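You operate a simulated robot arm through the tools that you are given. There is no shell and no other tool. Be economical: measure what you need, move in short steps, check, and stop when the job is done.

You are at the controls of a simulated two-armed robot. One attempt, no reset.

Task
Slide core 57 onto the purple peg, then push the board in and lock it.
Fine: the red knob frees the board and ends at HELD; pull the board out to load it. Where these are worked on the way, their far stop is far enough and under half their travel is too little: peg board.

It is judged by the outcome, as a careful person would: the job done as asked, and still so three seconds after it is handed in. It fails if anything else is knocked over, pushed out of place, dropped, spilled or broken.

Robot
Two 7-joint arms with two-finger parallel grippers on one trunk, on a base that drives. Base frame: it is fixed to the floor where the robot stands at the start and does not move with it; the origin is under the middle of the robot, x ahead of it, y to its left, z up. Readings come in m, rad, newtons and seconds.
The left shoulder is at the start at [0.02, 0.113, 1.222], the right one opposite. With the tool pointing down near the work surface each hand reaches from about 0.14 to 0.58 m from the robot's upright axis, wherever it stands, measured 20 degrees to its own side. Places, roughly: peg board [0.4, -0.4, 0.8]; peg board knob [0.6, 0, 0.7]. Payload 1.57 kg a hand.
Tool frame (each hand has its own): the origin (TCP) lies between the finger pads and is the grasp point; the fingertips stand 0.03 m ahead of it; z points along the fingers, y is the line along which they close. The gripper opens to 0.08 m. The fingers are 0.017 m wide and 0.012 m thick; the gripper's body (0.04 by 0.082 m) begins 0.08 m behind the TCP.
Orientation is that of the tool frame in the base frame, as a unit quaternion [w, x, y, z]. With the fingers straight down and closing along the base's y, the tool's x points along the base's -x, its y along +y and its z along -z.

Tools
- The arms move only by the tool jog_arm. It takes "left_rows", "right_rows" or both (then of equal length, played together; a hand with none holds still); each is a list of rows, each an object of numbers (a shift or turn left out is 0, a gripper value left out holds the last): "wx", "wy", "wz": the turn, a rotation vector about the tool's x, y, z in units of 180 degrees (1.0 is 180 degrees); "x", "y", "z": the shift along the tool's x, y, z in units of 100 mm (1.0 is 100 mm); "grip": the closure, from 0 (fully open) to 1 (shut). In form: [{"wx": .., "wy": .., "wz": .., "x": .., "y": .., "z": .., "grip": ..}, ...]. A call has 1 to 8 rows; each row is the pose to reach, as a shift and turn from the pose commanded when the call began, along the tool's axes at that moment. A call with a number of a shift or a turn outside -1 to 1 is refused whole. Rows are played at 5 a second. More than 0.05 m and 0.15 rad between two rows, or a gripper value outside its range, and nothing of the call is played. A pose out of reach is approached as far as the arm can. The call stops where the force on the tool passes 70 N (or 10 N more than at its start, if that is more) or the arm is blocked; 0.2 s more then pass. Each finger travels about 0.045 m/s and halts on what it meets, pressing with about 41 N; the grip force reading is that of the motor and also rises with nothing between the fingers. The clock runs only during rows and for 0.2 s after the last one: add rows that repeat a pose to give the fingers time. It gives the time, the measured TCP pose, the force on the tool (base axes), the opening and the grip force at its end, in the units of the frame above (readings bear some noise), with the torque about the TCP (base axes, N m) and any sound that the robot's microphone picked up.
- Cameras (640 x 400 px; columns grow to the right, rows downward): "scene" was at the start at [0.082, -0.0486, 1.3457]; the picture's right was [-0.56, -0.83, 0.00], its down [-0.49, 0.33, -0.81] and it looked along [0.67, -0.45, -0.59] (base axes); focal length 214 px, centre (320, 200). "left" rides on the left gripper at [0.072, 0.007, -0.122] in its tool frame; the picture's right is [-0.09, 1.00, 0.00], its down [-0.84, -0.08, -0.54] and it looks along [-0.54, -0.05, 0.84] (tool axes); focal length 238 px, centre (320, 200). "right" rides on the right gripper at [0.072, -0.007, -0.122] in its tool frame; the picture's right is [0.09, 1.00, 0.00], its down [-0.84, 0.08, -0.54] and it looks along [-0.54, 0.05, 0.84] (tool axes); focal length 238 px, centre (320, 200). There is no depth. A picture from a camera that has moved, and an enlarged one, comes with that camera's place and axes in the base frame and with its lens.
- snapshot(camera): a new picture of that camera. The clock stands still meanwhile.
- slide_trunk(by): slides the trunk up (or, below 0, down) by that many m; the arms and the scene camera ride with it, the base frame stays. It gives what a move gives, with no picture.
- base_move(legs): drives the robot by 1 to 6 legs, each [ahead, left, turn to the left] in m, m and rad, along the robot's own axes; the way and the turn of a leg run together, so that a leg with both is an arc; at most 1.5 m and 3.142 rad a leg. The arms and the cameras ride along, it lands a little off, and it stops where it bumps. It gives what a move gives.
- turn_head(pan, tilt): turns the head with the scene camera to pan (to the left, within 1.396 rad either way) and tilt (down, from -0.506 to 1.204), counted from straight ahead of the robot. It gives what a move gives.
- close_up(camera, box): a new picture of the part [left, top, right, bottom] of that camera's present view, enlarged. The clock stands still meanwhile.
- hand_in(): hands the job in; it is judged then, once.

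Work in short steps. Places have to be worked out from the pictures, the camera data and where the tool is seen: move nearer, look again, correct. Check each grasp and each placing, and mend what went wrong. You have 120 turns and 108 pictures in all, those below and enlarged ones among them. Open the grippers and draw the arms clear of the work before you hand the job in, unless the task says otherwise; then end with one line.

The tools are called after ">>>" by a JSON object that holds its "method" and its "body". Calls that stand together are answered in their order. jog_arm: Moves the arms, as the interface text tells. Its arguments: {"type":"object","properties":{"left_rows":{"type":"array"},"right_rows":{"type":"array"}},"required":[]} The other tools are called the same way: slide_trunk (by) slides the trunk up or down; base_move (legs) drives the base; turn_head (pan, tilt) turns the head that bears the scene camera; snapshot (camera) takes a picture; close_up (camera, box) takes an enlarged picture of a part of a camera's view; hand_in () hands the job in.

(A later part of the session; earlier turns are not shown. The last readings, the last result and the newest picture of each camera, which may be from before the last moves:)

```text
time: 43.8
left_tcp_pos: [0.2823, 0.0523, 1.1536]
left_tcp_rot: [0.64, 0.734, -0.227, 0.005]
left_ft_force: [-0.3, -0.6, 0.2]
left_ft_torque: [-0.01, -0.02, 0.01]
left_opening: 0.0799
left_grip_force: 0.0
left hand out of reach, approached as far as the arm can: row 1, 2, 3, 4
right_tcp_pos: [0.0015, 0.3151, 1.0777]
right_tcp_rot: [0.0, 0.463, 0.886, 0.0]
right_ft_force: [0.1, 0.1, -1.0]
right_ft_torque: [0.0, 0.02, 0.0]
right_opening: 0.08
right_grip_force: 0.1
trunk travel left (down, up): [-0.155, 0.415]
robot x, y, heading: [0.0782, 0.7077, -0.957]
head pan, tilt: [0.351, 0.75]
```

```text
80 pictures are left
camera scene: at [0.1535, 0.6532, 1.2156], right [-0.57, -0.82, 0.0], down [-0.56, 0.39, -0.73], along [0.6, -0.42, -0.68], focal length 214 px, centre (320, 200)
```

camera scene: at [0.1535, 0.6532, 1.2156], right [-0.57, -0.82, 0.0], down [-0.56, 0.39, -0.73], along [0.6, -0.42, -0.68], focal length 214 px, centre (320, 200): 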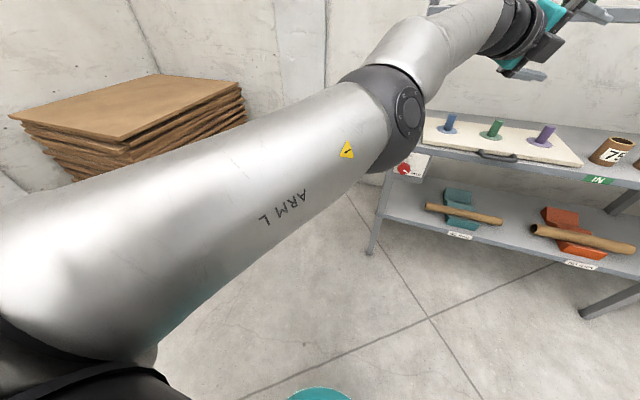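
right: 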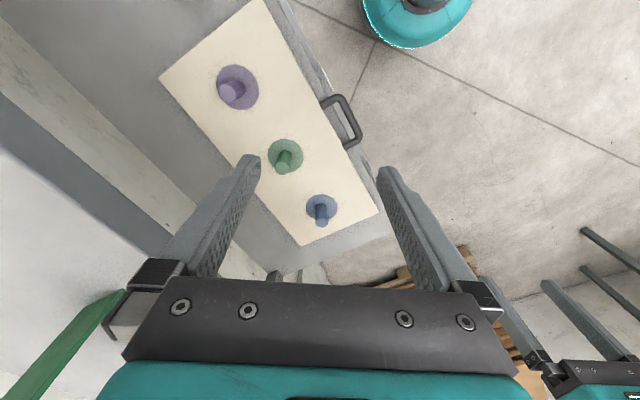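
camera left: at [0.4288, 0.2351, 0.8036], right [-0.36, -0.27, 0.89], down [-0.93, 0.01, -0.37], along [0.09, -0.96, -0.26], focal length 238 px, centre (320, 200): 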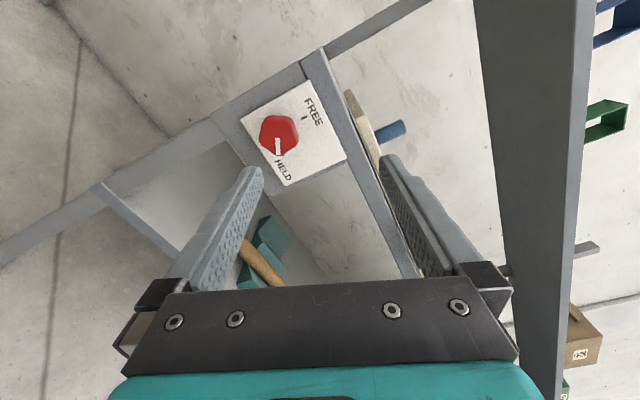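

It is locally stuck at a wrist limit, so I return the hand to the tool-down posture to start anew from a good configuration.

>>> {"method": "jog_arm", "body": {"left_rows": [{"wx": 0.0138, "wy": 0.026, "wz": -0.0347}, {"wx": 0.0276, "wy": 0.052, "wz": -0.0694}, {"wx": 0.0414, "wy": 0.078, "wz": -0.1041}, {"wx": 0.0552, "wy": 0.104, "wz": -0.1388}, {"wx": 0.069, "wy": 0.13, "wz": -0.1735}, {"wx": 0.0828, "wy": 0.156, "wz": -0.2082}, {"wx": 0.0966, "wy": 0.182, "wz": -0.2429}, {"wx": 0.1104, "wy": 0.208, "wz": -0.2776}]}}

>>> {"method": "jog_arm", "body": {"left_rows": [{"wx": 0.0138, "wy": 0.026, "wz": -0.0347}, {"wx": 0.0276, "wy": 0.052, "wz": -0.0694}, {"wx": 0.0414, "wy": 0.078, "wz": -0.1041}, {"wx": 0.0552, "wy": 0.104, "wz": -0.1388}, {"wx": 0.069, "wy": 0.13, "wz": -0.1735}, {"wx": 0.0828, "wy": 0.156, "wz": -0.2082}, {"wx": 0.0966, "wy": 0.182, "wz": -0.2429}, {"wx": 0.1104, "wy": 0.208, "wz": -0.2776}]}}

>>> {"method": "jog_arm", "body": {"left_rows": [{"wx": 0.0138, "wy": 0.026, "wz": -0.0347}, {"wx": 0.0276, "wy": 0.052, "wz": -0.0694}, {"wx": 0.0414, "wy": 0.078, "wz": -0.1041}, {"wx": 0.0552, "wy": 0.104, "wz": -0.1388}]}}

>>> {"method": "snapshot", "body": {"camera": "scene"}}

```text
time: 45.5
left_tcp_pos: [0.2905, 0.157, 1.166]
left_tcp_rot: [0.543, 0.804, 0.241, 0.011]
left_ft_force: [-1.6, 0.2, -0.7]
left_ft_torque: [0.01, -0.01, 0.07]
left_opening: 0.0801
left_grip_force: 0.1
left hand out of reach, approached as far as the arm can: row 1, 2, 3, 4, 5, 6, 7, 8
right_tcp_pos: [-0.0011, 0.3118, 1.0763]
right_tcp_rot: [0.0, 0.463, 0.886, 0.003]
right_ft_force: [0.0, -0.9, -0.3]
right_ft_torque: [0.06, -0.06, 0.01]
right_opening: 0.08
right_grip_force: 0.0
trunk travel left (down, up): [-0.155, 0.415]
robot x, y, heading: [0.0774, 0.7074, -0.966]
head pan, tilt: [0.351, 0.75]
```

```text
time: 47.4
left_tcp_pos: [0.278, 0.2264, 1.1427]
left_tcp_rot: [0.255, 0.662, 0.705, -0.008]
left_ft_force: [-0.5, 0.8, -0.5]
left_ft_torque: [-0.02, -0.06, -0.03]
left_opening: 0.0798
left_grip_force: 0.0
left hand out of reach, approached as far as the arm can: row 2, 3, 4, 5, 6, 7, 8
right_tcp_pos: [0.0025, 0.3163, 1.0778]
right_tcp_rot: [-0.001, 0.462, 0.887, 0.0]
right_ft_force: [0.3, 0.7, 0.7]
right_ft_torque: [-0.02, -0.03, 0.03]
right_opening: 0.0801
right_grip_force: 0.2
trunk travel left (down, up): [-0.155, 0.415]
robot x, y, heading: [0.0795, 0.7083, -0.959]
head pan, tilt: [0.351, 0.75]
```

```text
time: 48.4
left_tcp_pos: [0.2837, 0.2663, 1.1279]
left_tcp_rot: [0.072, 0.506, 0.859, -0.017]
left_ft_force: [-0.3, 0.2, 0.2]
left_ft_torque: [-0.01, 0.06, 0.02]
left_opening: 0.08
left_grip_force: 0.1
left hand out of reach, approached as far as the arm can: row 2, 3, 4
right_tcp_pos: [0.0024, 0.3154, 1.0784]
right_tcp_rot: [-0.001, 0.463, 0.886, 0.0]
right_ft_force: [0.7, 0.3, 0.0]
right_ft_torque: [-0.01, 0.02, -0.01]
right_opening: 0.0799
right_grip_force: 0.0
trunk travel left (down, up): [-0.155, 0.415]
robot x, y, heading: [0.0745, 0.7128, -0.957]
head pan, tilt: [0.351, 0.75]
```

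```text
79 pictures are left
camera scene: at [0.1547, 0.6534, 1.2156], right [-0.57, -0.82, 0.0], down [-0.56, 0.39, -0.73], along [0.6, -0.42, -0.68], focal length 214 px, centre (320, 200)
```

scene: 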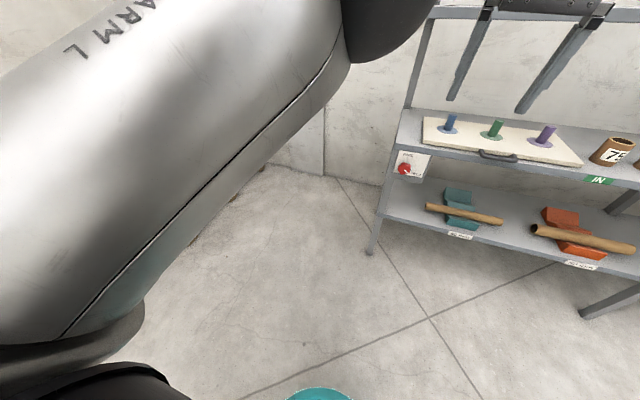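

Back to tool-down. Now I tip the tool sideways (pointing to the robot's right, 75°), which should use the forearm roll rather than the limited wrist bend.

>>> {"method": "jog_arm", "body": {"left_rows": [{"wx": 0.044, "wy": -0.012}, {"wx": 0.088, "wy": -0.024}, {"wx": 0.132, "wy": -0.036}, {"wx": 0.176, "wy": -0.048}, {"wx": 0.22, "wy": -0.06}, {"wx": 0.264, "wy": -0.072}, {"wx": 0.308, "wy": -0.084}, {"wx": 0.352, "wy": -0.096}]}}

>>> {"method": "jog_arm", "body": {"left_rows": [{"wx": 0.044, "wy": -0.012}, {"wx": 0.088, "wy": -0.024}, {"wx": 0.13, "wy": -0.035}]}}

>>> {"method": "snapshot", "body": {"camera": "scene"}}

```text
time: 50.1
left_tcp_pos: [0.284, 0.2644, 1.1278]
left_tcp_rot: [-0.081, 0.462, 0.701, -0.537]
left_ft_force: [0.9, -0.2, 0.9]
left_ft_torque: [0.01, -0.03, 0.0]
left_opening: 0.08
left_grip_force: 0.1
right_tcp_pos: [0.0007, 0.3155, 1.0777]
right_tcp_rot: [0.0, 0.463, 0.886, 0.0]
right_ft_force: [0.1, 0.2, -0.2]
right_ft_torque: [0.0, 0.0, -0.01]
right_opening: 0.0799
right_grip_force: 0.0
trunk travel left (down, up): [-0.155, 0.415]
robot x, y, heading: [0.0826, 0.7071, -0.96]
head pan, tilt: [0.351, 0.75]
```

```text
time: 51.0
left_tcp_pos: [0.2832, 0.2655, 1.1278]
left_tcp_rot: [0.135, -0.406, -0.58, 0.693]
left_ft_force: [1.1, 0.1, -0.4]
left_ft_torque: [0.0, 0.0, -0.02]
left_opening: 0.0801
left_grip_force: 0.1
right_tcp_pos: [0.0012, 0.3155, 1.0783]
right_tcp_rot: [0.001, 0.463, 0.887, 0.001]
right_ft_force: [0.0, -0.2, -0.1]
right_ft_torque: [0.02, -0.05, -0.01]
right_opening: 0.0802
right_grip_force: 0.0
trunk travel left (down, up): [-0.155, 0.415]
robot x, y, heading: [0.0825, 0.704, -0.961]
head pan, tilt: [0.351, 0.75]
```

```text
78 pictures are left
camera scene: at [0.1535, 0.6531, 1.2156], right [-0.57, -0.82, 0.0], down [-0.56, 0.39, -0.73], along [0.6, -0.42, -0.68], focal length 214 px, centre (320, 200)
```

scene: 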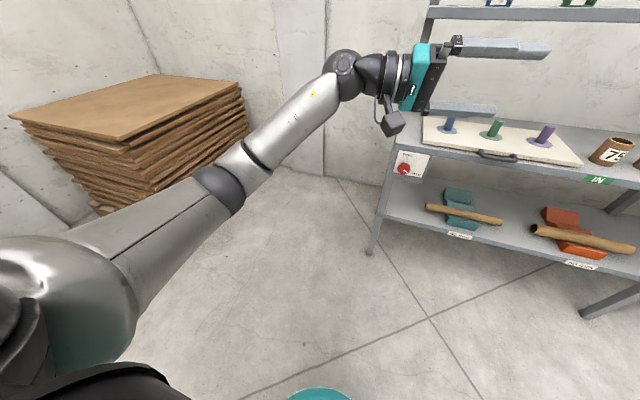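

That tracked perfectly; tool is level, 81° to the robot's right. Now I turn the base to about 0.456 rad and drive to about (0.005,-0.05) so the tool faces the knob from 16 cm away.

>>> {"method": "base_move", "body": {"legs": [[0, 0, 1.417], [-0.401, -0.642, 0]]}}

>>> {"method": "turn_head", "body": {"pan": -0.6, "tilt": 0.75}}

>>> {"method": "snapshot", "body": {"camera": "scene"}}

>>> {"method": "snapshot", "body": {"camera": "left"}}

```text
time: 58.4
left_tcp_pos: [0.4731, 0.1174, 1.1286]
left_tcp_rot: [0.352, -0.075, 0.703, -0.614]
left_ft_force: [0.8, 0.5, 0.4]
left_ft_torque: [-0.01, 0.02, 0.0]
left_opening: 0.08
left_grip_force: 0.1
right_tcp_pos: [0.3829, -0.1575, 1.0771]
right_tcp_rot: [-0.005, -0.233, 0.972, -0.007]
right_ft_force: [-0.3, 0.1, 0.0]
right_ft_torque: [0.03, 0.02, -0.02]
right_opening: 0.08
right_grip_force: 0.0
trunk travel left (down, up): [-0.155, 0.415]
robot x, y, heading: [0.0099, -0.0287, 0.472]
head pan, tilt: [0.351, 0.75]
stopped in leg 2: the robot was blocked; the commanded pose is now the measured one
```

```text
time: 59.7
left_tcp_pos: [0.4724, 0.1153, 1.1274]
left_tcp_rot: [0.351, -0.076, 0.702, -0.615]
left_ft_force: [0.3, -0.2, 0.4]
left_ft_torque: [0.0, -0.03, 0.01]
left_opening: 0.0802
left_grip_force: 0.0
right_tcp_pos: [0.3843, -0.157, 1.0777]
right_tcp_rot: [-0.004, -0.232, 0.973, -0.006]
right_ft_force: [0.3, 0.2, 0.0]
right_ft_torque: [0.02, 0.0, 0.01]
right_opening: 0.0801
right_grip_force: 0.0
trunk travel left (down, up): [-0.155, 0.415]
robot x, y, heading: [0.0078, -0.0332, 0.471]
head pan, tilt: [-0.6, 0.75]
```

```text
77 pictures are left
camera scene: at [0.0965, -0.0274, 1.2158], right [-0.13, -0.99, 0.01], down [-0.67, 0.08, -0.73], along [0.73, -0.1, -0.68], focal length 214 px, centre (320, 200)
```

scene: 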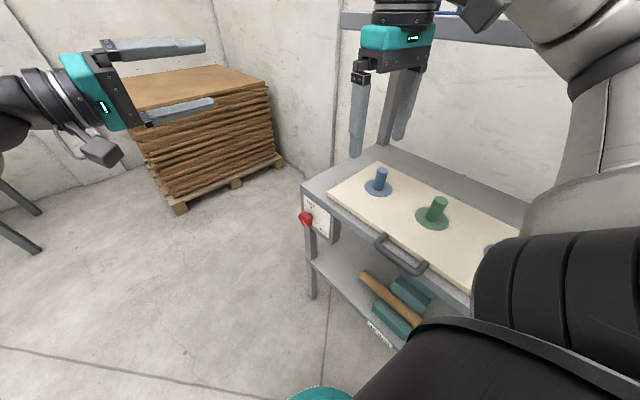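

```text
76 pictures are left
camera left: at [0.3496, 0.1779, 1.0905], right [0.39, 0.28, -0.88], down [0.28, 0.87, 0.4], along [0.88, -0.4, 0.26], focal length 238 px, centre (320, 200)
```

left: 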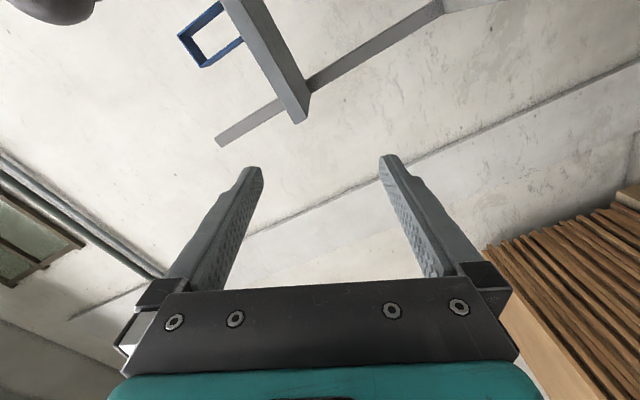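

The base bumped just before the goal. I back off 4 cm from the bench and look to the right for what was touched.

>>> {"method": "base_move", "body": {"legs": [[0, 0.04, 0]]}}

>>> {"method": "turn_head", "body": {"pan": -1.39, "tilt": 0.6}}

>>> {"method": "snapshot", "body": {"camera": "scene"}}

>>> {"method": "snapshot", "body": {"camera": "right"}}

```text
time: 60.5
left_tcp_pos: [0.4582, 0.1415, 1.1286]
left_tcp_rot: [0.35, -0.074, 0.705, -0.612]
left_ft_force: [-0.3, -0.3, 0.3]
left_ft_torque: [-0.01, 0.0, 0.01]
left_opening: 0.0799
left_grip_force: 0.0
right_tcp_pos: [0.3686, -0.1314, 1.0753]
right_tcp_rot: [-0.004, -0.232, 0.973, -0.001]
right_ft_force: [0.4, 0.0, 0.0]
right_ft_torque: [-0.01, 0.0, 0.03]
right_opening: 0.0801
right_grip_force: 0.1
trunk travel left (down, up): [-0.155, 0.415]
robot x, y, heading: [-0.0062, 0.0021, 0.466]
head pan, tilt: [-0.6, 0.75]
```

```text
time: 61.7
left_tcp_pos: [0.458, 0.1415, 1.1276]
left_tcp_rot: [0.35, -0.075, 0.706, -0.61]
left_ft_force: [-0.2, -0.2, -0.5]
left_ft_torque: [-0.01, -0.03, 0.01]
left_opening: 0.0799
left_grip_force: 0.1
right_tcp_pos: [0.3675, -0.1329, 1.0756]
right_tcp_rot: [-0.005, -0.231, 0.973, -0.001]
right_ft_force: [-0.3, -0.9, 0.1]
right_ft_torque: [0.03, 0.01, -0.01]
right_opening: 0.08
right_grip_force: 0.1
trunk travel left (down, up): [-0.155, 0.415]
robot x, y, heading: [-0.0103, 0.0043, 0.47]
head pan, tilt: [-1.389, 0.6]
```

```text
75 pictures are left
camera scene: at [0.0534, -0.063, 1.2285], right [-0.8, -0.6, 0.0], down [-0.34, 0.45, -0.82], along [0.5, -0.66, -0.57], focal length 214 px, centre (320, 200)
```

scene: 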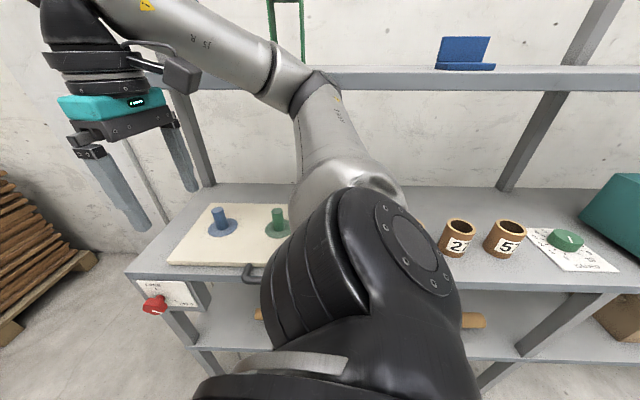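

```text
74 pictures are left
camera right: at [0.3079, -0.1694, 1.1983], right [-0.53, 0.85, 0.0], down [0.72, 0.45, 0.53], along [0.45, 0.28, -0.85], focal length 238 px, centre (320, 200)
```

right: 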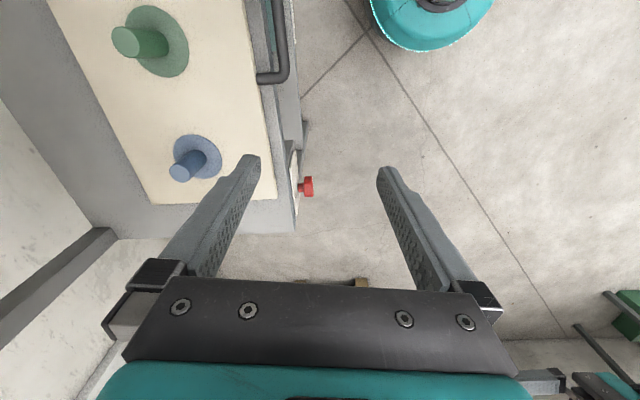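

Only the right elbow seems to have touched the rigid shelf edge; nothing looks displaced. The left tool is aligned with the knob axis, so I lower it with the arm alone.

>>> {"method": "jog_arm", "body": {"left_rows": [{"x": 0.14, "y": 0.3}, {"x": 0.28, "y": 0.6}, {"x": 0.42, "y": 0.9}, {"x": 0.42, "y": 0.95}]}}

>>> {"method": "jog_arm", "body": {"left_rows": [{"x": 0.14, "y": 0.3}, {"x": 0.28, "y": 0.6}, {"x": 0.42, "y": 0.9}, {"x": 0.42, "y": 0.95}]}}

>>> {"method": "jog_arm", "body": {"left_rows": [{"x": 0.14, "y": 0.3}, {"x": 0.28, "y": 0.6}, {"x": 0.42, "y": 0.9}, {"x": 0.42, "y": 0.95}]}}

>>> {"method": "snapshot", "body": {"camera": "left"}}

```text
time: 62.7
left_tcp_pos: [0.4576, 0.1419, 1.0246]
left_tcp_rot: [0.35, -0.075, 0.706, -0.611]
left_ft_force: [-1.0, 0.3, 0.4]
left_ft_torque: [-0.01, -0.03, 0.0]
left_opening: 0.08
left_grip_force: 0.0
right_tcp_pos: [0.3682, -0.1302, 1.076]
right_tcp_rot: [-0.004, -0.231, 0.973, -0.001]
right_ft_force: [-0.1, 0.5, -0.7]
right_ft_torque: [-0.02, 0.01, 0.03]
right_opening: 0.0798
right_grip_force: 0.0
trunk travel left (down, up): [-0.155, 0.415]
robot x, y, heading: [-0.0085, 0.004, 0.467]
head pan, tilt: [-1.389, 0.6]
```

```text
time: 63.7
left_tcp_pos: [0.4574, 0.1404, 0.9816]
left_tcp_rot: [0.35, -0.075, 0.706, -0.611]
left_ft_force: [0.3, 0.2, 0.5]
left_ft_torque: [0.0, -0.03, -0.01]
left_opening: 0.0802
left_grip_force: 0.0
left hand out of reach, approached as far as the arm can: row 2, 3, 4
right_tcp_pos: [0.3682, -0.1303, 1.077]
right_tcp_rot: [-0.004, -0.232, 0.973, -0.001]
right_ft_force: [0.2, -0.3, 0.2]
right_ft_torque: [0.0, -0.02, 0.02]
right_opening: 0.0801
right_grip_force: 0.1
trunk travel left (down, up): [-0.155, 0.415]
robot x, y, heading: [-0.0088, 0.0028, 0.468]
head pan, tilt: [-1.389, 0.6]
```

```text
time: 64.7
left_tcp_pos: [0.4231, 0.1248, 0.9568]
left_tcp_rot: [0.35, -0.075, 0.706, -0.611]
left_ft_force: [0.5, -0.2, 0.4]
left_ft_torque: [0.04, -0.01, 0.0]
left_opening: 0.08
left_grip_force: 0.1
left hand out of reach, approached as far as the arm can: row 1, 2, 3, 4
right_tcp_pos: [0.3686, -0.132, 1.0756]
right_tcp_rot: [-0.004, -0.232, 0.973, -0.002]
right_ft_force: [0.2, -0.9, 0.2]
right_ft_torque: [0.0, 0.0, 0.0]
right_opening: 0.0799
right_grip_force: 0.1
trunk travel left (down, up): [-0.155, 0.415]
robot x, y, heading: [-0.0091, 0.0029, 0.468]
head pan, tilt: [-1.389, 0.6]
```

```text
73 pictures are left
camera left: at [0.2996, 0.1871, 0.9207], right [0.39, 0.29, -0.87], down [0.28, 0.87, 0.41], along [0.88, -0.4, 0.26], focal length 238 px, centre (320, 200)
```

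left: 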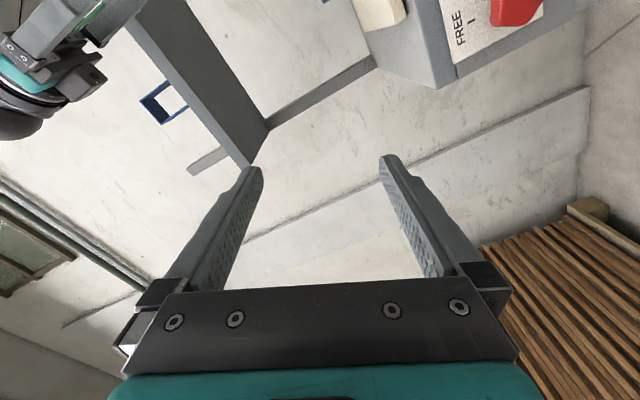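

Sideways-level is limited to about 12 cm under the shoulder. New idea: grip the knob with the tool pitched steeply down, closing sideways, and turn the hand about the knob's axis in two strokes. I return the left hand to tool-down and face the bench again.

>>> {"method": "jog_arm", "body": {"left_rows": [{"wx": -0.044, "wy": 0.012}, {"wx": -0.088, "wy": 0.024}, {"wx": -0.132, "wy": 0.036}, {"wx": -0.176, "wy": 0.048}, {"wx": -0.22, "wy": 0.06}, {"wx": -0.264, "wy": 0.072}, {"wx": -0.308, "wy": 0.084}, {"wx": -0.352, "wy": 0.096}]}}

>>> {"method": "jog_arm", "body": {"left_rows": [{"wx": -0.044, "wy": 0.012}, {"wx": -0.088, "wy": 0.024}, {"wx": -0.13, "wy": 0.035}]}}

>>> {"method": "base_move", "body": {"legs": [[0, 0.22, 0], [0, 0, -1.426], [0.1, 0.26, 0]]}}

>>> {"method": "turn_head", "body": {"pan": 0.3, "tilt": 0.85}}

>>> {"method": "snapshot", "body": {"camera": "scene"}}

```text
time: 66.5
left_tcp_pos: [0.4234, 0.1249, 0.9578]
left_tcp_rot: [0.154, -0.159, 0.963, -0.153]
left_ft_force: [-0.3, 0.2, -0.1]
left_ft_torque: [0.02, 0.01, -0.01]
left_opening: 0.0799
left_grip_force: 0.1
right_tcp_pos: [0.3693, -0.1314, 1.0761]
right_tcp_rot: [-0.004, -0.231, 0.973, -0.001]
right_ft_force: [0.2, 0.9, 0.0]
right_ft_torque: [0.01, -0.01, 0.0]
right_opening: 0.0801
right_grip_force: 0.0
trunk travel left (down, up): [-0.155, 0.415]
robot x, y, heading: [-0.0096, -0.0012, 0.463]
head pan, tilt: [-1.389, 0.6]
```

```text
time: 67.3
left_tcp_pos: [0.4217, 0.1249, 0.9585]
left_tcp_rot: [0.066, -0.18, 0.981, 0.036]
left_ft_force: [0.0, 0.1, 1.2]
left_ft_torque: [0.03, 0.05, -0.01]
left_opening: 0.0801
left_grip_force: 0.1
right_tcp_pos: [0.3695, -0.131, 1.0759]
right_tcp_rot: [-0.004, -0.231, 0.973, -0.001]
right_ft_force: [-0.3, 0.2, -0.1]
right_ft_torque: [-0.01, -0.03, -0.03]
right_opening: 0.0801
right_grip_force: 0.1
trunk travel left (down, up): [-0.155, 0.415]
robot x, y, heading: [-0.0056, 0.0038, 0.468]
head pan, tilt: [-1.389, 0.6]
```

```text
time: 74.1
left_tcp_pos: [0.3439, -0.1508, 0.9584]
left_tcp_rot: [0.073, 0.512, 0.855, -0.018]
left_ft_force: [-0.1, 0.1, 0.6]
left_ft_torque: [-0.02, 0.0, 0.03]
left_opening: 0.08
left_grip_force: 0.1
right_tcp_pos: [0.0811, -0.1298, 1.0758]
right_tcp_rot: [-0.004, 0.468, 0.884, 0.002]
right_ft_force: [0.8, 0.6, -0.9]
right_ft_torque: [-0.03, -0.01, 0.01]
right_opening: 0.0802
right_grip_force: 0.1
trunk travel left (down, up): [-0.155, 0.415]
robot x, y, heading: [0.1691, 0.2605, -0.976]
head pan, tilt: [-1.389, 0.6]
```

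```text
time: 75.8
left_tcp_pos: [0.3419, -0.1502, 0.9593]
left_tcp_rot: [0.073, 0.513, 0.855, -0.018]
left_ft_force: [-0.2, 0.0, 0.6]
left_ft_torque: [-0.01, -0.02, 0.02]
left_opening: 0.0799
left_grip_force: 0.0
right_tcp_pos: [0.0808, -0.1312, 1.0762]
right_tcp_rot: [-0.003, 0.468, 0.884, 0.002]
right_ft_force: [-0.4, -0.3, 0.5]
right_ft_torque: [-0.02, 0.01, 0.01]
right_opening: 0.0798
right_grip_force: 0.1
trunk travel left (down, up): [-0.155, 0.415]
robot x, y, heading: [0.1652, 0.2651, -0.972]
head pan, tilt: [0.3, 0.85]
```

```text
72 pictures are left
camera scene: at [0.2319, 0.2048, 1.2076], right [-0.62, -0.78, 0.0], down [-0.59, 0.47, -0.66], along [0.52, -0.41, -0.75], focal length 214 px, centre (320, 200)
```

scene: 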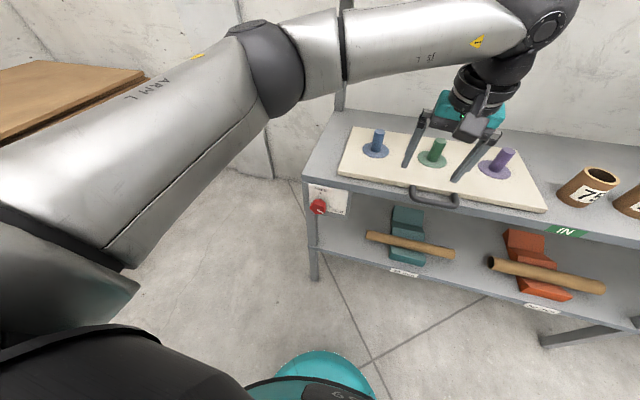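

Knob refined to (n .363, l .432, z .703). I pitch the left tool 30° forward of down and lean it 35° right about the knob axis, moving left and back on the way.

>>> {"method": "jog_arm", "body": {"left_rows": [{"y": 0.4, "x": 0.2}, {"y": 0.8, "x": 0.4}, {"y": 1.0, "x": 0.7}]}}

>>> {"method": "jog_arm", "body": {"left_rows": [{"wx": -0.0365, "wy": -0.0209, "wz": 0.005, "y": 0.25}, {"wx": -0.0729, "wy": -0.0418, "wz": 0.0098, "y": 0.5}, {"wx": -0.1094, "wy": -0.0628, "wz": 0.0148, "y": 0.75}, {"wx": -0.1458, "wy": -0.0837, "wz": 0.0197, "y": 1.0}, {"wx": -0.1823, "wy": -0.1046, "wz": 0.0246, "y": 1.0}]}}

>>> {"method": "snapshot", "body": {"camera": "left"}}

```text
time: 76.6
left_tcp_pos: [0.4007, -0.0405, 0.9521]
left_tcp_rot: [0.073, 0.513, 0.855, -0.018]
left_ft_force: [-0.2, -0.4, 0.5]
left_ft_torque: [-0.03, 0.0, 0.02]
left_opening: 0.0797
left_grip_force: 0.0
right_tcp_pos: [0.0804, -0.1294, 1.0759]
right_tcp_rot: [-0.005, 0.468, 0.884, 0.002]
right_ft_force: [-0.1, -0.4, 0.6]
right_ft_torque: [0.01, -0.02, -0.02]
right_opening: 0.08
right_grip_force: 0.0
trunk travel left (down, up): [-0.155, 0.415]
robot x, y, heading: [0.1679, 0.2609, -0.971]
head pan, tilt: [0.3, 0.85]
```

```text
time: 77.8
left_tcp_pos: [0.4866, 0.006, 0.9582]
left_tcp_rot: [0.353, 0.494, 0.781, 0.144]
left_ft_force: [-0.7, 0.9, 0.2]
left_ft_torque: [0.0, 0.02, -0.05]
left_opening: 0.0805
left_grip_force: 0.2
right_tcp_pos: [0.0808, -0.1298, 1.0752]
right_tcp_rot: [-0.004, 0.468, 0.884, 0.002]
right_ft_force: [0.5, 0.0, -0.1]
right_ft_torque: [0.0, 0.01, 0.01]
right_opening: 0.08
right_grip_force: 0.0
trunk travel left (down, up): [-0.155, 0.415]
robot x, y, heading: [0.1639, 0.262, -0.972]
head pan, tilt: [0.3, 0.85]
```

```text
71 pictures are left
camera left: at [0.3865, 0.087, 1.0166], right [0.69, 0.39, 0.61], down [-0.21, -0.7, 0.68], along [0.69, -0.6, -0.4], focal length 238 px, centre (320, 200)
```

left: 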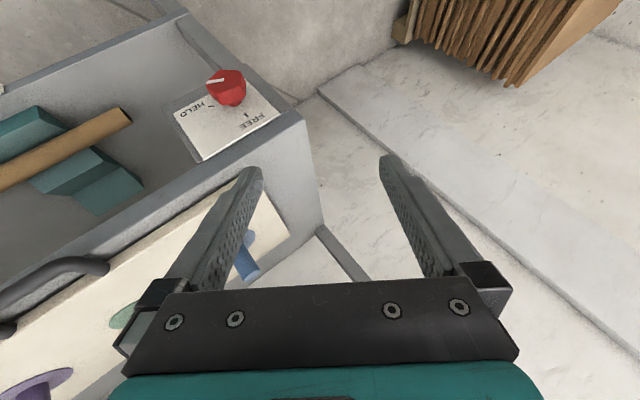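

Orientation reached exactly. I lower the trunk 0.15 and jog to a point in front of the knob (n 0.255, l 0.432, z 0.703).

>>> {"method": "slide_trunk", "body": {"by": -0.15}}

>>> {"method": "jog_arm", "body": {"left_rows": [{"x": 0.25, "y": -0.12, "z": 0.25}, {"x": 0.5, "y": -0.25, "z": 0.55}, {"x": 0.69, "y": -0.35, "z": 0.8}]}}

>>> {"method": "snapshot", "body": {"camera": "left"}}

>>> {"method": "snapshot", "body": {"camera": "scene"}}

```text
time: 79.5
left_tcp_pos: [0.4876, 0.0051, 0.808]
left_tcp_rot: [0.352, 0.495, 0.781, 0.145]
left_ft_force: [-0.1, 0.6, -0.4]
left_ft_torque: [0.0, 0.02, 0.03]
left_opening: 0.08
left_grip_force: 0.1
right_tcp_pos: [0.0808, -0.1294, 0.9266]
right_tcp_rot: [-0.005, 0.468, 0.884, 0.002]
right_ft_force: [0.1, -0.2, 0.8]
right_ft_torque: [0.02, -0.02, 0.0]
right_opening: 0.0799
right_grip_force: 0.0
trunk travel left (down, up): [-0.005, 0.565]
robot x, y, heading: [0.1679, 0.2636, -0.974]
head pan, tilt: [0.3, 0.85]
```

```text
time: 80.3
left_tcp_pos: [0.4991, 0.0407, 0.7035]
left_tcp_rot: [0.351, 0.495, 0.782, 0.144]
left_ft_force: [0.9, 0.4, 0.0]
left_ft_torque: [0.0, 0.0, -0.01]
left_opening: 0.0802
left_grip_force: 0.1
right_tcp_pos: [0.081, -0.1306, 0.926]
right_tcp_rot: [-0.004, 0.468, 0.884, 0.002]
right_ft_force: [0.5, -0.5, 0.4]
right_ft_torque: [0.02, -0.01, -0.01]
right_opening: 0.0802
right_grip_force: 0.1
trunk travel left (down, up): [-0.005, 0.565]
robot x, y, heading: [0.1624, 0.2619, -0.973]
head pan, tilt: [0.3, 0.85]
```

```text
70 pictures are left
camera left: at [0.3995, 0.1219, 0.7625], right [0.69, 0.39, 0.61], down [-0.21, -0.7, 0.68], along [0.69, -0.6, -0.41], focal length 238 px, centre (320, 200)
```

left: 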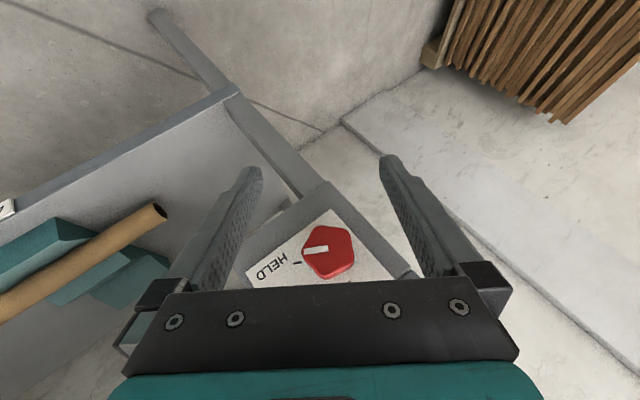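

```text
69 pictures are left
camera scene: at [0.232, 0.2048, 1.0576], right [-0.62, -0.78, 0.0], down [-0.59, 0.47, -0.66], along [0.52, -0.41, -0.75], focal length 214 px, centre (320, 200)
```

scene: 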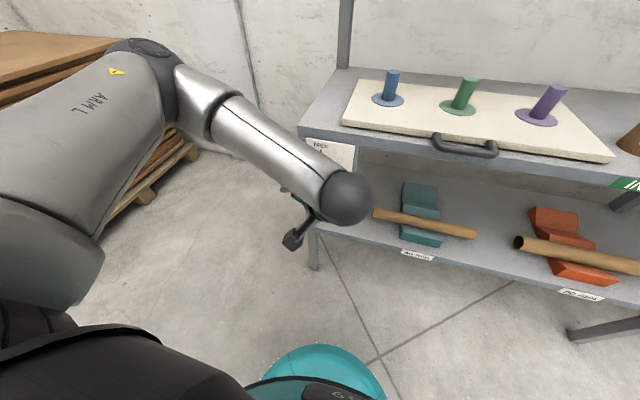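

The hand fits; knob lies straight ahead between the fingers. I advance 9 cm along the knob axis and check.

>>> {"method": "jog_arm", "body": {"left_rows": [{"x": -0.3, "z": 0.17}, {"x": -0.6, "z": 0.34}, {"x": -0.78, "z": 0.45}]}}

>>> {"method": "snapshot", "body": {"camera": "left"}}

```text
time: 81.1
left_tcp_pos: [0.5511, -0.0339, 0.7025]
left_tcp_rot: [0.352, 0.495, 0.782, 0.144]
left_ft_force: [0.6, 0.1, 0.0]
left_ft_torque: [-0.01, 0.02, 0.03]
left_opening: 0.08
left_grip_force: 0.0
right_tcp_pos: [0.0812, -0.1307, 0.9261]
right_tcp_rot: [-0.004, 0.468, 0.884, 0.002]
right_ft_force: [0.1, 0.0, 0.2]
right_ft_torque: [-0.02, 0.01, 0.02]
right_opening: 0.0798
right_grip_force: 0.2
trunk travel left (down, up): [-0.005, 0.565]
robot x, y, heading: [0.1676, 0.2625, -0.972]
head pan, tilt: [0.3, 0.85]
```

```text
68 pictures are left
camera left: at [0.4519, 0.0472, 0.7623], right [0.69, 0.39, 0.61], down [-0.21, -0.7, 0.68], along [0.69, -0.6, -0.41], focal length 238 px, centre (320, 200)
```

left: 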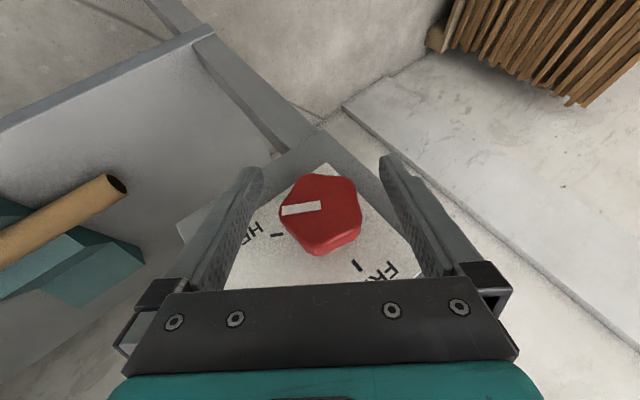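

Triangulating, the knob's centre is about 1.7 cm behind the TCP along the tool. I centre on it and close the fingers.

>>> {"method": "jog_arm", "body": {"left_rows": [{"x": -0.08, "z": -0.17}, {"x": -0.08, "z": -0.17, "grip": 1}, {"x": -0.08, "z": -0.17, "grip": 1}, {"x": -0.08, "z": -0.17, "grip": 1}, {"x": -0.08, "z": -0.17, "grip": 1}, {"x": -0.08, "z": -0.17, "grip": 1}]}}

>>> {"method": "snapshot", "body": {"camera": "left"}}

```text
time: 82.5
left_tcp_pos: [0.5414, -0.0371, 0.7198]
left_tcp_rot: [0.352, 0.494, 0.782, 0.144]
left_ft_force: [-0.8, -1.5, -0.2]
left_ft_torque: [0.06, 0.13, -0.02]
left_opening: 0.0456
left_grip_force: 41.0
right_tcp_pos: [0.0817, -0.1298, 0.9261]
right_tcp_rot: [-0.003, 0.467, 0.884, 0.002]
right_ft_force: [0.3, -1.0, 0.0]
right_ft_torque: [0.0, 0.0, 0.0]
right_opening: 0.0801
right_grip_force: 0.1
trunk travel left (down, up): [-0.005, 0.565]
robot x, y, heading: [0.1691, 0.2616, -0.973]
head pan, tilt: [0.3, 0.85]
```

```text
67 pictures are left
camera left: at [0.4417, 0.0427, 0.7777], right [0.69, 0.39, 0.61], down [-0.21, -0.7, 0.68], along [0.69, -0.6, -0.41], focal length 238 px, centre (320, 200)
```

left: 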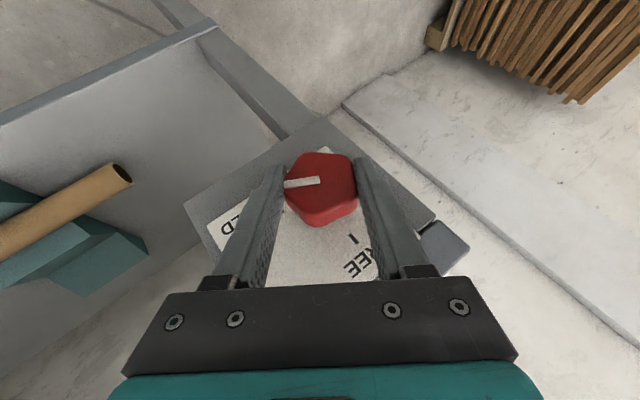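

Gripped at 4.6 cm with little side force. I turn 65° counter-clockwise about the knob axis.

>>> {"method": "jog_arm", "body": {"left_rows": [{"wx": 0.0389, "wz": -0.0225}, {"wx": 0.0778, "wz": -0.045}, {"wx": 0.1167, "wz": -0.0675}, {"wx": 0.1556, "wz": -0.09}, {"wx": 0.1945, "wz": -0.1125}, {"wx": 0.2334, "wz": -0.135}, {"wx": 0.2723, "wz": -0.1575}, {"wx": 0.3112, "wz": -0.18}]}}

>>> {"method": "snapshot", "body": {"camera": "left"}}

```text
time: 84.3
left_tcp_pos: [0.5506, -0.0327, 0.7181]
left_tcp_rot: [0.112, 0.366, 0.862, -0.331]
left_ft_force: [26.1, 39.1, 20.6]
left_ft_torque: [-0.06, -0.38, 0.05]
left_opening: 0.0445
left_grip_force: 44.6
right_tcp_pos: [0.0828, -0.1265, 0.9265]
right_tcp_rot: [-0.005, 0.468, 0.884, 0.0]
right_ft_force: [0.1, 0.5, -0.1]
right_ft_torque: [0.01, 0.01, 0.0]
right_opening: 0.0799
right_grip_force: 0.1
trunk travel left (down, up): [-0.005, 0.565]
robot x, y, heading: [0.1644, 0.2611, -0.973]
head pan, tilt: [0.3, 0.85]
```

```text
66 pictures are left
camera left: at [0.5089, 0.0903, 0.7732], right [0.77, 0.46, -0.45], down [0.56, -0.15, 0.81], along [0.3, -0.88, -0.38], focal length 238 px, centre (320, 200)
```

left: 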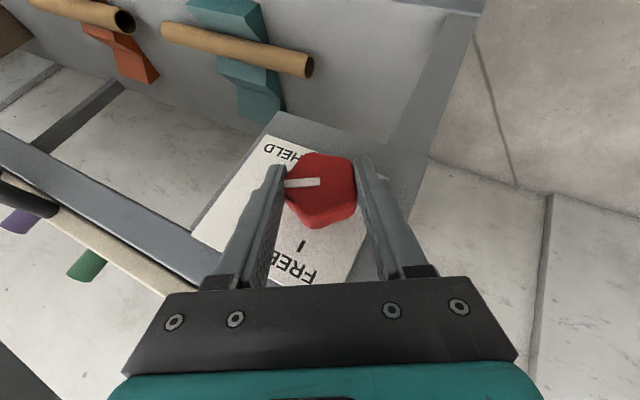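

The knob turned with the hand; side force about 47 N shows the axis lies slightly left/up of my TCP. I shift 6 mm to relieve and turn 40° more.

>>> {"method": "jog_arm", "body": {"left_rows": [{"x": -0.03, "y": 0.04, "z": -0.05}, {"x": -0.03, "y": 0.04, "z": -0.05, "wx": 0.0389, "wz": -0.0225}, {"x": -0.03, "y": 0.04, "z": -0.05, "wx": 0.0778, "wz": -0.045}, {"x": -0.03, "y": 0.04, "z": -0.05, "wx": 0.1167, "wz": -0.0675}, {"x": -0.03, "y": 0.04, "z": -0.05, "wx": 0.1556, "wz": -0.09}, {"x": -0.03, "y": 0.04, "z": -0.05, "wx": 0.1945, "wz": -0.1125}]}}

>>> {"method": "snapshot", "body": {"camera": "left"}}

```text
time: 85.7
left_tcp_pos: [0.5525, -0.0327, 0.7131]
left_tcp_rot: [-0.065, 0.23, 0.775, -0.585]
left_ft_force: [17.3, 25.7, -25.4]
left_ft_torque: [-0.39, -0.66, 0.73]
left_opening: 0.0446
left_grip_force: 45.0
right_tcp_pos: [0.0832, -0.1305, 0.9274]
right_tcp_rot: [-0.004, 0.468, 0.884, 0.001]
right_ft_force: [0.1, -0.3, 0.2]
right_ft_torque: [0.02, -0.01, 0.01]
right_opening: 0.0797
right_grip_force: 0.2
trunk travel left (down, up): [-0.005, 0.565]
robot x, y, heading: [0.168, 0.2578, -0.973]
head pan, tilt: [0.3, 0.85]
```

```text
65 pictures are left
camera left: at [0.5357, 0.1086, 0.7305], right [0.36, 0.17, -0.92], down [0.92, 0.1, 0.38], along [0.15, -0.98, -0.12], focal length 238 px, centre (320, 200)
```

left: 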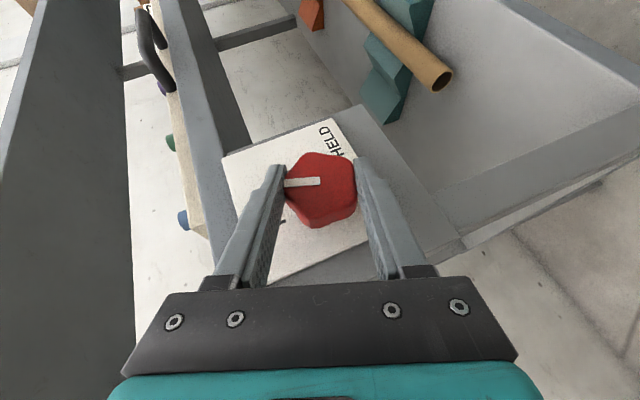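

After 105° the pointer looks aligned with FREE. I zoom in to check.

>>> {"method": "close_up", "body": {"camera": "left", "box": [240, 130, 400, 250]}}

```text
3.33 times, centred on (320, 190) of left
camera zoom: at [0.5357, 0.1086, 0.7305], right [0.36, 0.17, -0.92], down [0.92, 0.1, 0.38], along [0.15, -0.98, -0.12], focal length 794 px, centre (320, 233)
```

zoom: 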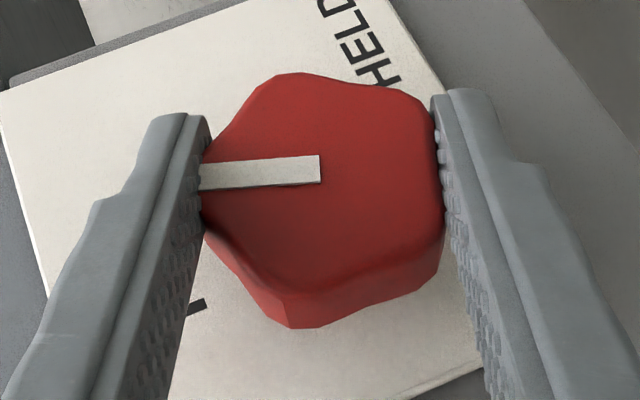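

Geometry suggests FREE is straight up, about 17–20° beyond the present pointer. I relieve the side load and turn about 20° more.

>>> {"method": "jog_arm", "body": {"left_rows": [{"x": -0.01, "y": 0.05, "z": -0.02}, {"x": -0.01, "y": 0.05, "z": -0.02, "wx": 0.033, "wz": -0.019}, {"x": -0.01, "y": 0.05, "z": -0.02, "wx": 0.066, "wz": -0.038}, {"x": -0.01, "y": 0.05, "z": -0.02, "wx": 0.099, "wz": -0.057}]}}

>>> {"method": "close_up", "body": {"camera": "left", "box": [240, 130, 400, 250]}}

```text
time: 86.7
left_tcp_pos: [0.5534, -0.0301, 0.7102]
left_tcp_rot: [-0.155, 0.147, 0.692, -0.689]
left_ft_force: [13.4, 19.4, -28.3]
left_ft_torque: [0.32, -0.87, -0.49]
left_opening: 0.0444
left_grip_force: 44.6
right_tcp_pos: [0.0827, -0.1305, 0.9256]
right_tcp_rot: [-0.005, 0.468, 0.884, 0.0]
right_ft_force: [0.4, 0.9, -0.5]
right_ft_torque: [0.0, 0.01, -0.01]
right_opening: 0.08
right_grip_force: 0.1
trunk travel left (down, up): [-0.005, 0.565]
robot x, y, heading: [0.1643, 0.2659, -0.973]
head pan, tilt: [0.3, 0.85]
```

```text
3.33 times, centred on (320, 190) of left
camera zoom: at [0.5383, 0.1104, 0.7027], right [0.07, -0.03, -1.0], down [0.99, 0.14, 0.07], along [0.14, -0.99, 0.04], focal length 794 px, centre (320, 233)
```

zoom: 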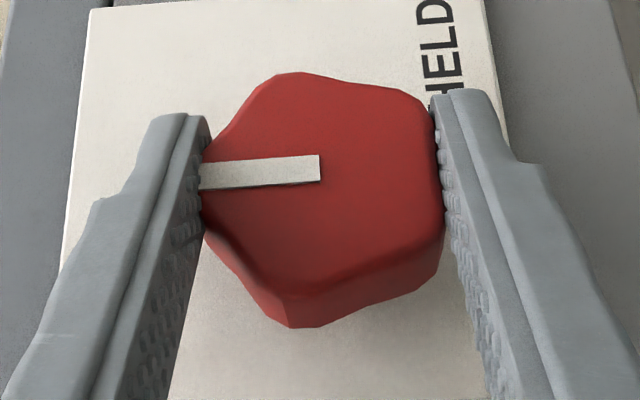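

The pointer now stands straight up at FREE, with a ~0.9 Nm torque rise suggesting the stop. I release and retreat along the knob axis.

>>> {"method": "jog_arm", "body": {"left_rows": [{"grip": 0}, {"grip": 0}, {"grip": 0}, {"x": 0.4, "z": -0.23}, {"x": 0.8, "z": -0.46}, {"x": 0.98, "z": -0.57}]}}

>>> {"method": "close_up", "body": {"camera": "left", "box": [160, 60, 480, 260]}}

>>> {"method": "snapshot", "body": {"camera": "scene"}}

```text
time: 88.1
left_tcp_pos: [0.4846, 0.0613, 0.7182]
left_tcp_rot: [0.156, -0.149, -0.688, 0.693]
left_ft_force: [-0.3, -0.1, -0.4]
left_ft_torque: [-0.03, 0.0, 0.01]
left_opening: 0.0798
left_grip_force: 0.0
right_tcp_pos: [0.0811, -0.1291, 0.9261]
right_tcp_rot: [-0.004, 0.468, 0.884, 0.001]
right_ft_force: [0.1, -0.3, 0.4]
right_ft_torque: [-0.03, 0.0, 0.02]
right_opening: 0.0798
right_grip_force: 0.0
trunk travel left (down, up): [-0.005, 0.565]
robot x, y, heading: [0.1662, 0.2639, -0.973]
head pan, tilt: [0.3, 0.85]
```

```text
2.00 times, centred on (320, 160) of left
camera zoom: at [0.4697, 0.202, 0.7096], right [0.07, -0.04, -1.0], down [0.99, 0.14, 0.06], along [0.14, -0.99, 0.05], focal length 477 px, centre (320, 280)
```

zoom: 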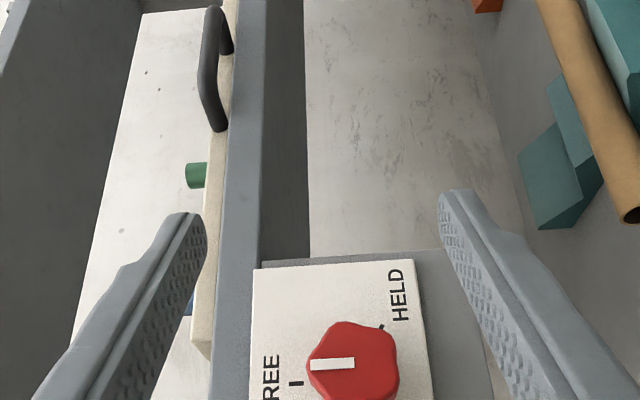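

```text
61 pictures are left
camera scene: at [0.2319, 0.2049, 1.0576], right [-0.62, -0.78, 0.0], down [-0.59, 0.47, -0.66], along [0.52, -0.41, -0.75], focal length 214 px, centre (320, 200)
```

scene: 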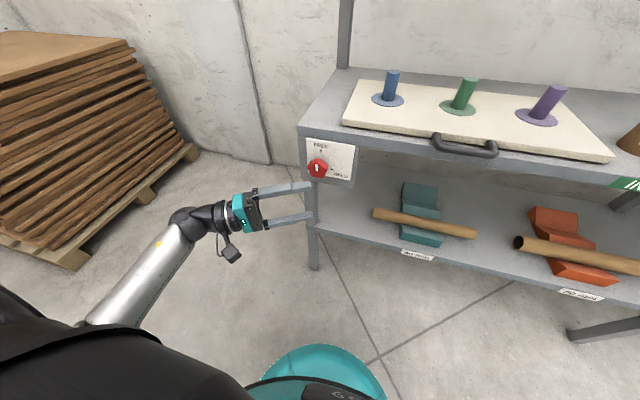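

Knob is at FREE. The handle bar triangulates to about (n .370, l .137, z .806). I raise the trunk and unwind the left hand's lean.

>>> {"method": "slide_trunk", "body": {"by": 0.2}}

>>> {"method": "jog_arm", "body": {"left_rows": [{"wx": -0.0388, "wz": 0.0227}, {"wx": -0.0776, "wz": 0.0454}, {"wx": -0.1164, "wz": 0.0681}, {"wx": -0.1552, "wz": 0.0908}, {"wx": -0.194, "wz": 0.1135}, {"wx": -0.2328, "wz": 0.1362}, {"wx": -0.2716, "wz": 0.1589}, {"wx": -0.3104, "wz": 0.1816}]}}

>>> {"method": "jog_arm", "body": {"left_rows": [{"wx": -0.0388, "wz": 0.0227}, {"wx": -0.0776, "wz": 0.0454}, {"wx": -0.1, "wz": 0.0585}]}}

```text
time: 90.3
left_tcp_pos: [0.4847, 0.0604, 0.9183]
left_tcp_rot: [0.156, -0.148, -0.687, 0.694]
left_ft_force: [-0.9, -0.3, -0.8]
left_ft_torque: [-0.01, -0.04, -0.03]
left_opening: 0.0799
left_grip_force: 0.1
right_tcp_pos: [0.0818, -0.13, 1.1253]
right_tcp_rot: [-0.004, 0.468, 0.884, 0.002]
right_ft_force: [1.2, 0.4, 0.1]
right_ft_torque: [-0.02, 0.01, -0.04]
right_opening: 0.0801
right_grip_force: 0.1
trunk travel left (down, up): [-0.205, 0.365]
robot x, y, heading: [0.1651, 0.2619, -0.978]
head pan, tilt: [0.3, 0.85]
```

```text
time: 92.1
left_tcp_pos: [0.4843, 0.0592, 0.9181]
left_tcp_rot: [0.125, 0.385, 0.861, -0.309]
left_ft_force: [-0.4, 0.2, 0.4]
left_ft_torque: [0.0, 0.04, 0.02]
left_opening: 0.08
left_grip_force: 0.0
right_tcp_pos: [0.0806, -0.1299, 1.1251]
right_tcp_rot: [-0.003, 0.468, 0.884, 0.002]
right_ft_force: [-0.1, 0.0, -0.2]
right_ft_torque: [0.0, 0.05, 0.01]
right_opening: 0.0799
right_grip_force: 0.1
trunk travel left (down, up): [-0.205, 0.365]
robot x, y, heading: [0.1637, 0.2654, -0.973]
head pan, tilt: [0.3, 0.85]
```

```text
time: 92.9
left_tcp_pos: [0.4858, 0.058, 0.919]
left_tcp_rot: [0.212, 0.436, 0.86, -0.159]
left_ft_force: [0.3, 0.6, 0.2]
left_ft_torque: [-0.01, 0.01, -0.02]
left_opening: 0.0799
left_grip_force: 0.0
right_tcp_pos: [0.0801, -0.1295, 1.1263]
right_tcp_rot: [-0.004, 0.468, 0.884, 0.002]
right_ft_force: [-0.4, 0.3, -0.5]
right_ft_torque: [-0.02, 0.01, 0.02]
right_opening: 0.0799
right_grip_force: 0.0
trunk travel left (down, up): [-0.205, 0.365]
robot x, y, heading: [0.1646, 0.2621, -0.975]
head pan, tilt: [0.3, 0.85]
```

I continue rotating to tool-down with the closing direction across the handle bar, and drive right so the hand lines up with the handle.

>>> {"method": "jog_arm", "body": {"left_rows": [{"wx": 0.0092, "wy": 0.0129, "wz": 0.041}, {"wx": 0.0184, "wy": 0.0257, "wz": 0.0821}, {"wx": 0.0276, "wy": 0.0386, "wz": 0.1231}, {"wx": 0.0368, "wy": 0.0514, "wz": 0.1642}, {"wx": 0.046, "wy": 0.0643, "wz": 0.2052}, {"wx": 0.0552, "wy": 0.0771, "wz": 0.2463}, {"wx": 0.0644, "wy": 0.09, "wz": 0.2873}, {"wx": 0.0736, "wy": 0.1028, "wz": 0.3284}]}}

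>>> {"method": "jog_arm", "body": {"left_rows": [{"wx": 0.0092, "wy": 0.0129, "wz": 0.041}, {"wx": 0.0184, "wy": 0.0257, "wz": 0.0821}, {"wx": 0.0276, "wy": 0.0386, "wz": 0.1231}, {"wx": 0.0368, "wy": 0.0514, "wz": 0.1642}]}}

>>> {"method": "base_move", "body": {"legs": [[0, -0.293, 0.015]]}}

>>> {"method": "snapshot", "body": {"camera": "left"}}

>>> {"method": "snapshot", "body": {"camera": "scene"}}

```text
time: 94.7
left_tcp_pos: [0.4856, 0.0614, 0.9197]
left_tcp_rot: [0.078, 0.841, 0.532, -0.06]
left_ft_force: [0.0, 0.4, 0.2]
left_ft_torque: [-0.02, -0.05, 0.0]
left_opening: 0.08
left_grip_force: 0.0
right_tcp_pos: [0.0813, -0.1294, 1.126]
right_tcp_rot: [-0.005, 0.468, 0.884, 0.002]
right_ft_force: [0.0, 0.2, -0.1]
right_ft_torque: [0.01, -0.04, -0.03]
right_opening: 0.08
right_grip_force: 0.1
trunk travel left (down, up): [-0.205, 0.365]
robot x, y, heading: [0.167, 0.2615, -0.974]
head pan, tilt: [0.3, 0.85]
```

```text
time: 95.7
left_tcp_pos: [0.3693, 0.0636, 0.9297]
left_tcp_rot: [0.015, 0.943, 0.332, 0.004]
left_ft_force: [-1.1, -0.8, -0.2]
left_ft_torque: [0.14, -0.1, -0.01]
left_opening: 0.0798
left_grip_force: 0.1
left hand out of reach, approached as far as the arm can: row 1, 2, 3, 4
right_tcp_pos: [0.0784, -0.1342, 1.1235]
right_tcp_rot: [-0.004, 0.469, 0.883, 0.004]
right_ft_force: [-0.9, -1.3, 0.0]
right_ft_torque: [0.13, -0.07, -0.01]
right_opening: 0.0802
right_grip_force: 0.0
trunk travel left (down, up): [-0.205, 0.365]
robot x, y, heading: [0.1675, 0.2648, -0.977]
head pan, tilt: [0.3, 0.85]
```

```text
time: 97.7
left_tcp_pos: [0.1298, -0.0994, 0.9301]
left_tcp_rot: [0.017, 0.941, 0.337, 0.002]
left_ft_force: [-0.5, 0.3, 0.5]
left_ft_torque: [-0.02, -0.02, -0.03]
left_opening: 0.0801
left_grip_force: 0.1
right_tcp_pos: [-0.1585, -0.2967, 1.1256]
right_tcp_rot: [-0.004, 0.464, 0.886, 0.003]
right_ft_force: [-0.2, -0.7, 0.1]
right_ft_torque: [0.01, -0.02, -0.01]
right_opening: 0.0799
right_grip_force: 0.2
trunk travel left (down, up): [-0.205, 0.365]
robot x, y, heading: [-0.0764, 0.0973, -0.97]
head pan, tilt: [0.3, 0.85]
```

```text
60 pictures are left
camera left: at [0.1875, -0.055, 1.05], right [0.56, -0.83, 0.03], down [-0.7, -0.46, 0.55], along [-0.44, -0.33, -0.84], focal length 238 px, centre (320, 200)
```

left: 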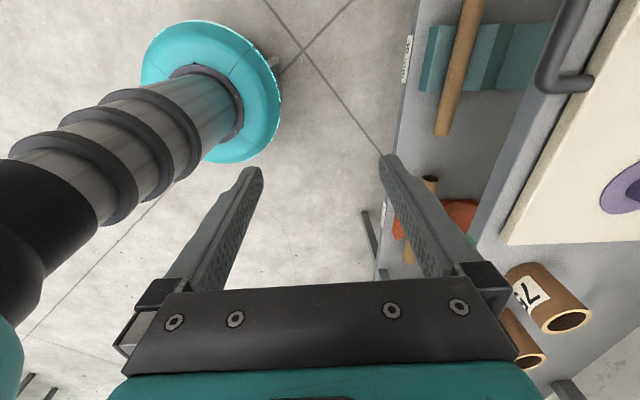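

```text
59 pictures are left
camera scene: at [-0.0103, 0.0392, 1.2576], right [-0.62, -0.79, 0.0], down [-0.59, 0.46, -0.66], along [0.52, -0.41, -0.75], focal length 214 px, centre (320, 200)
```

scene: 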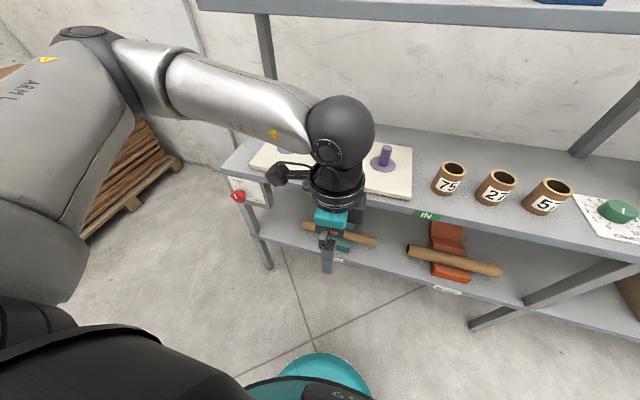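

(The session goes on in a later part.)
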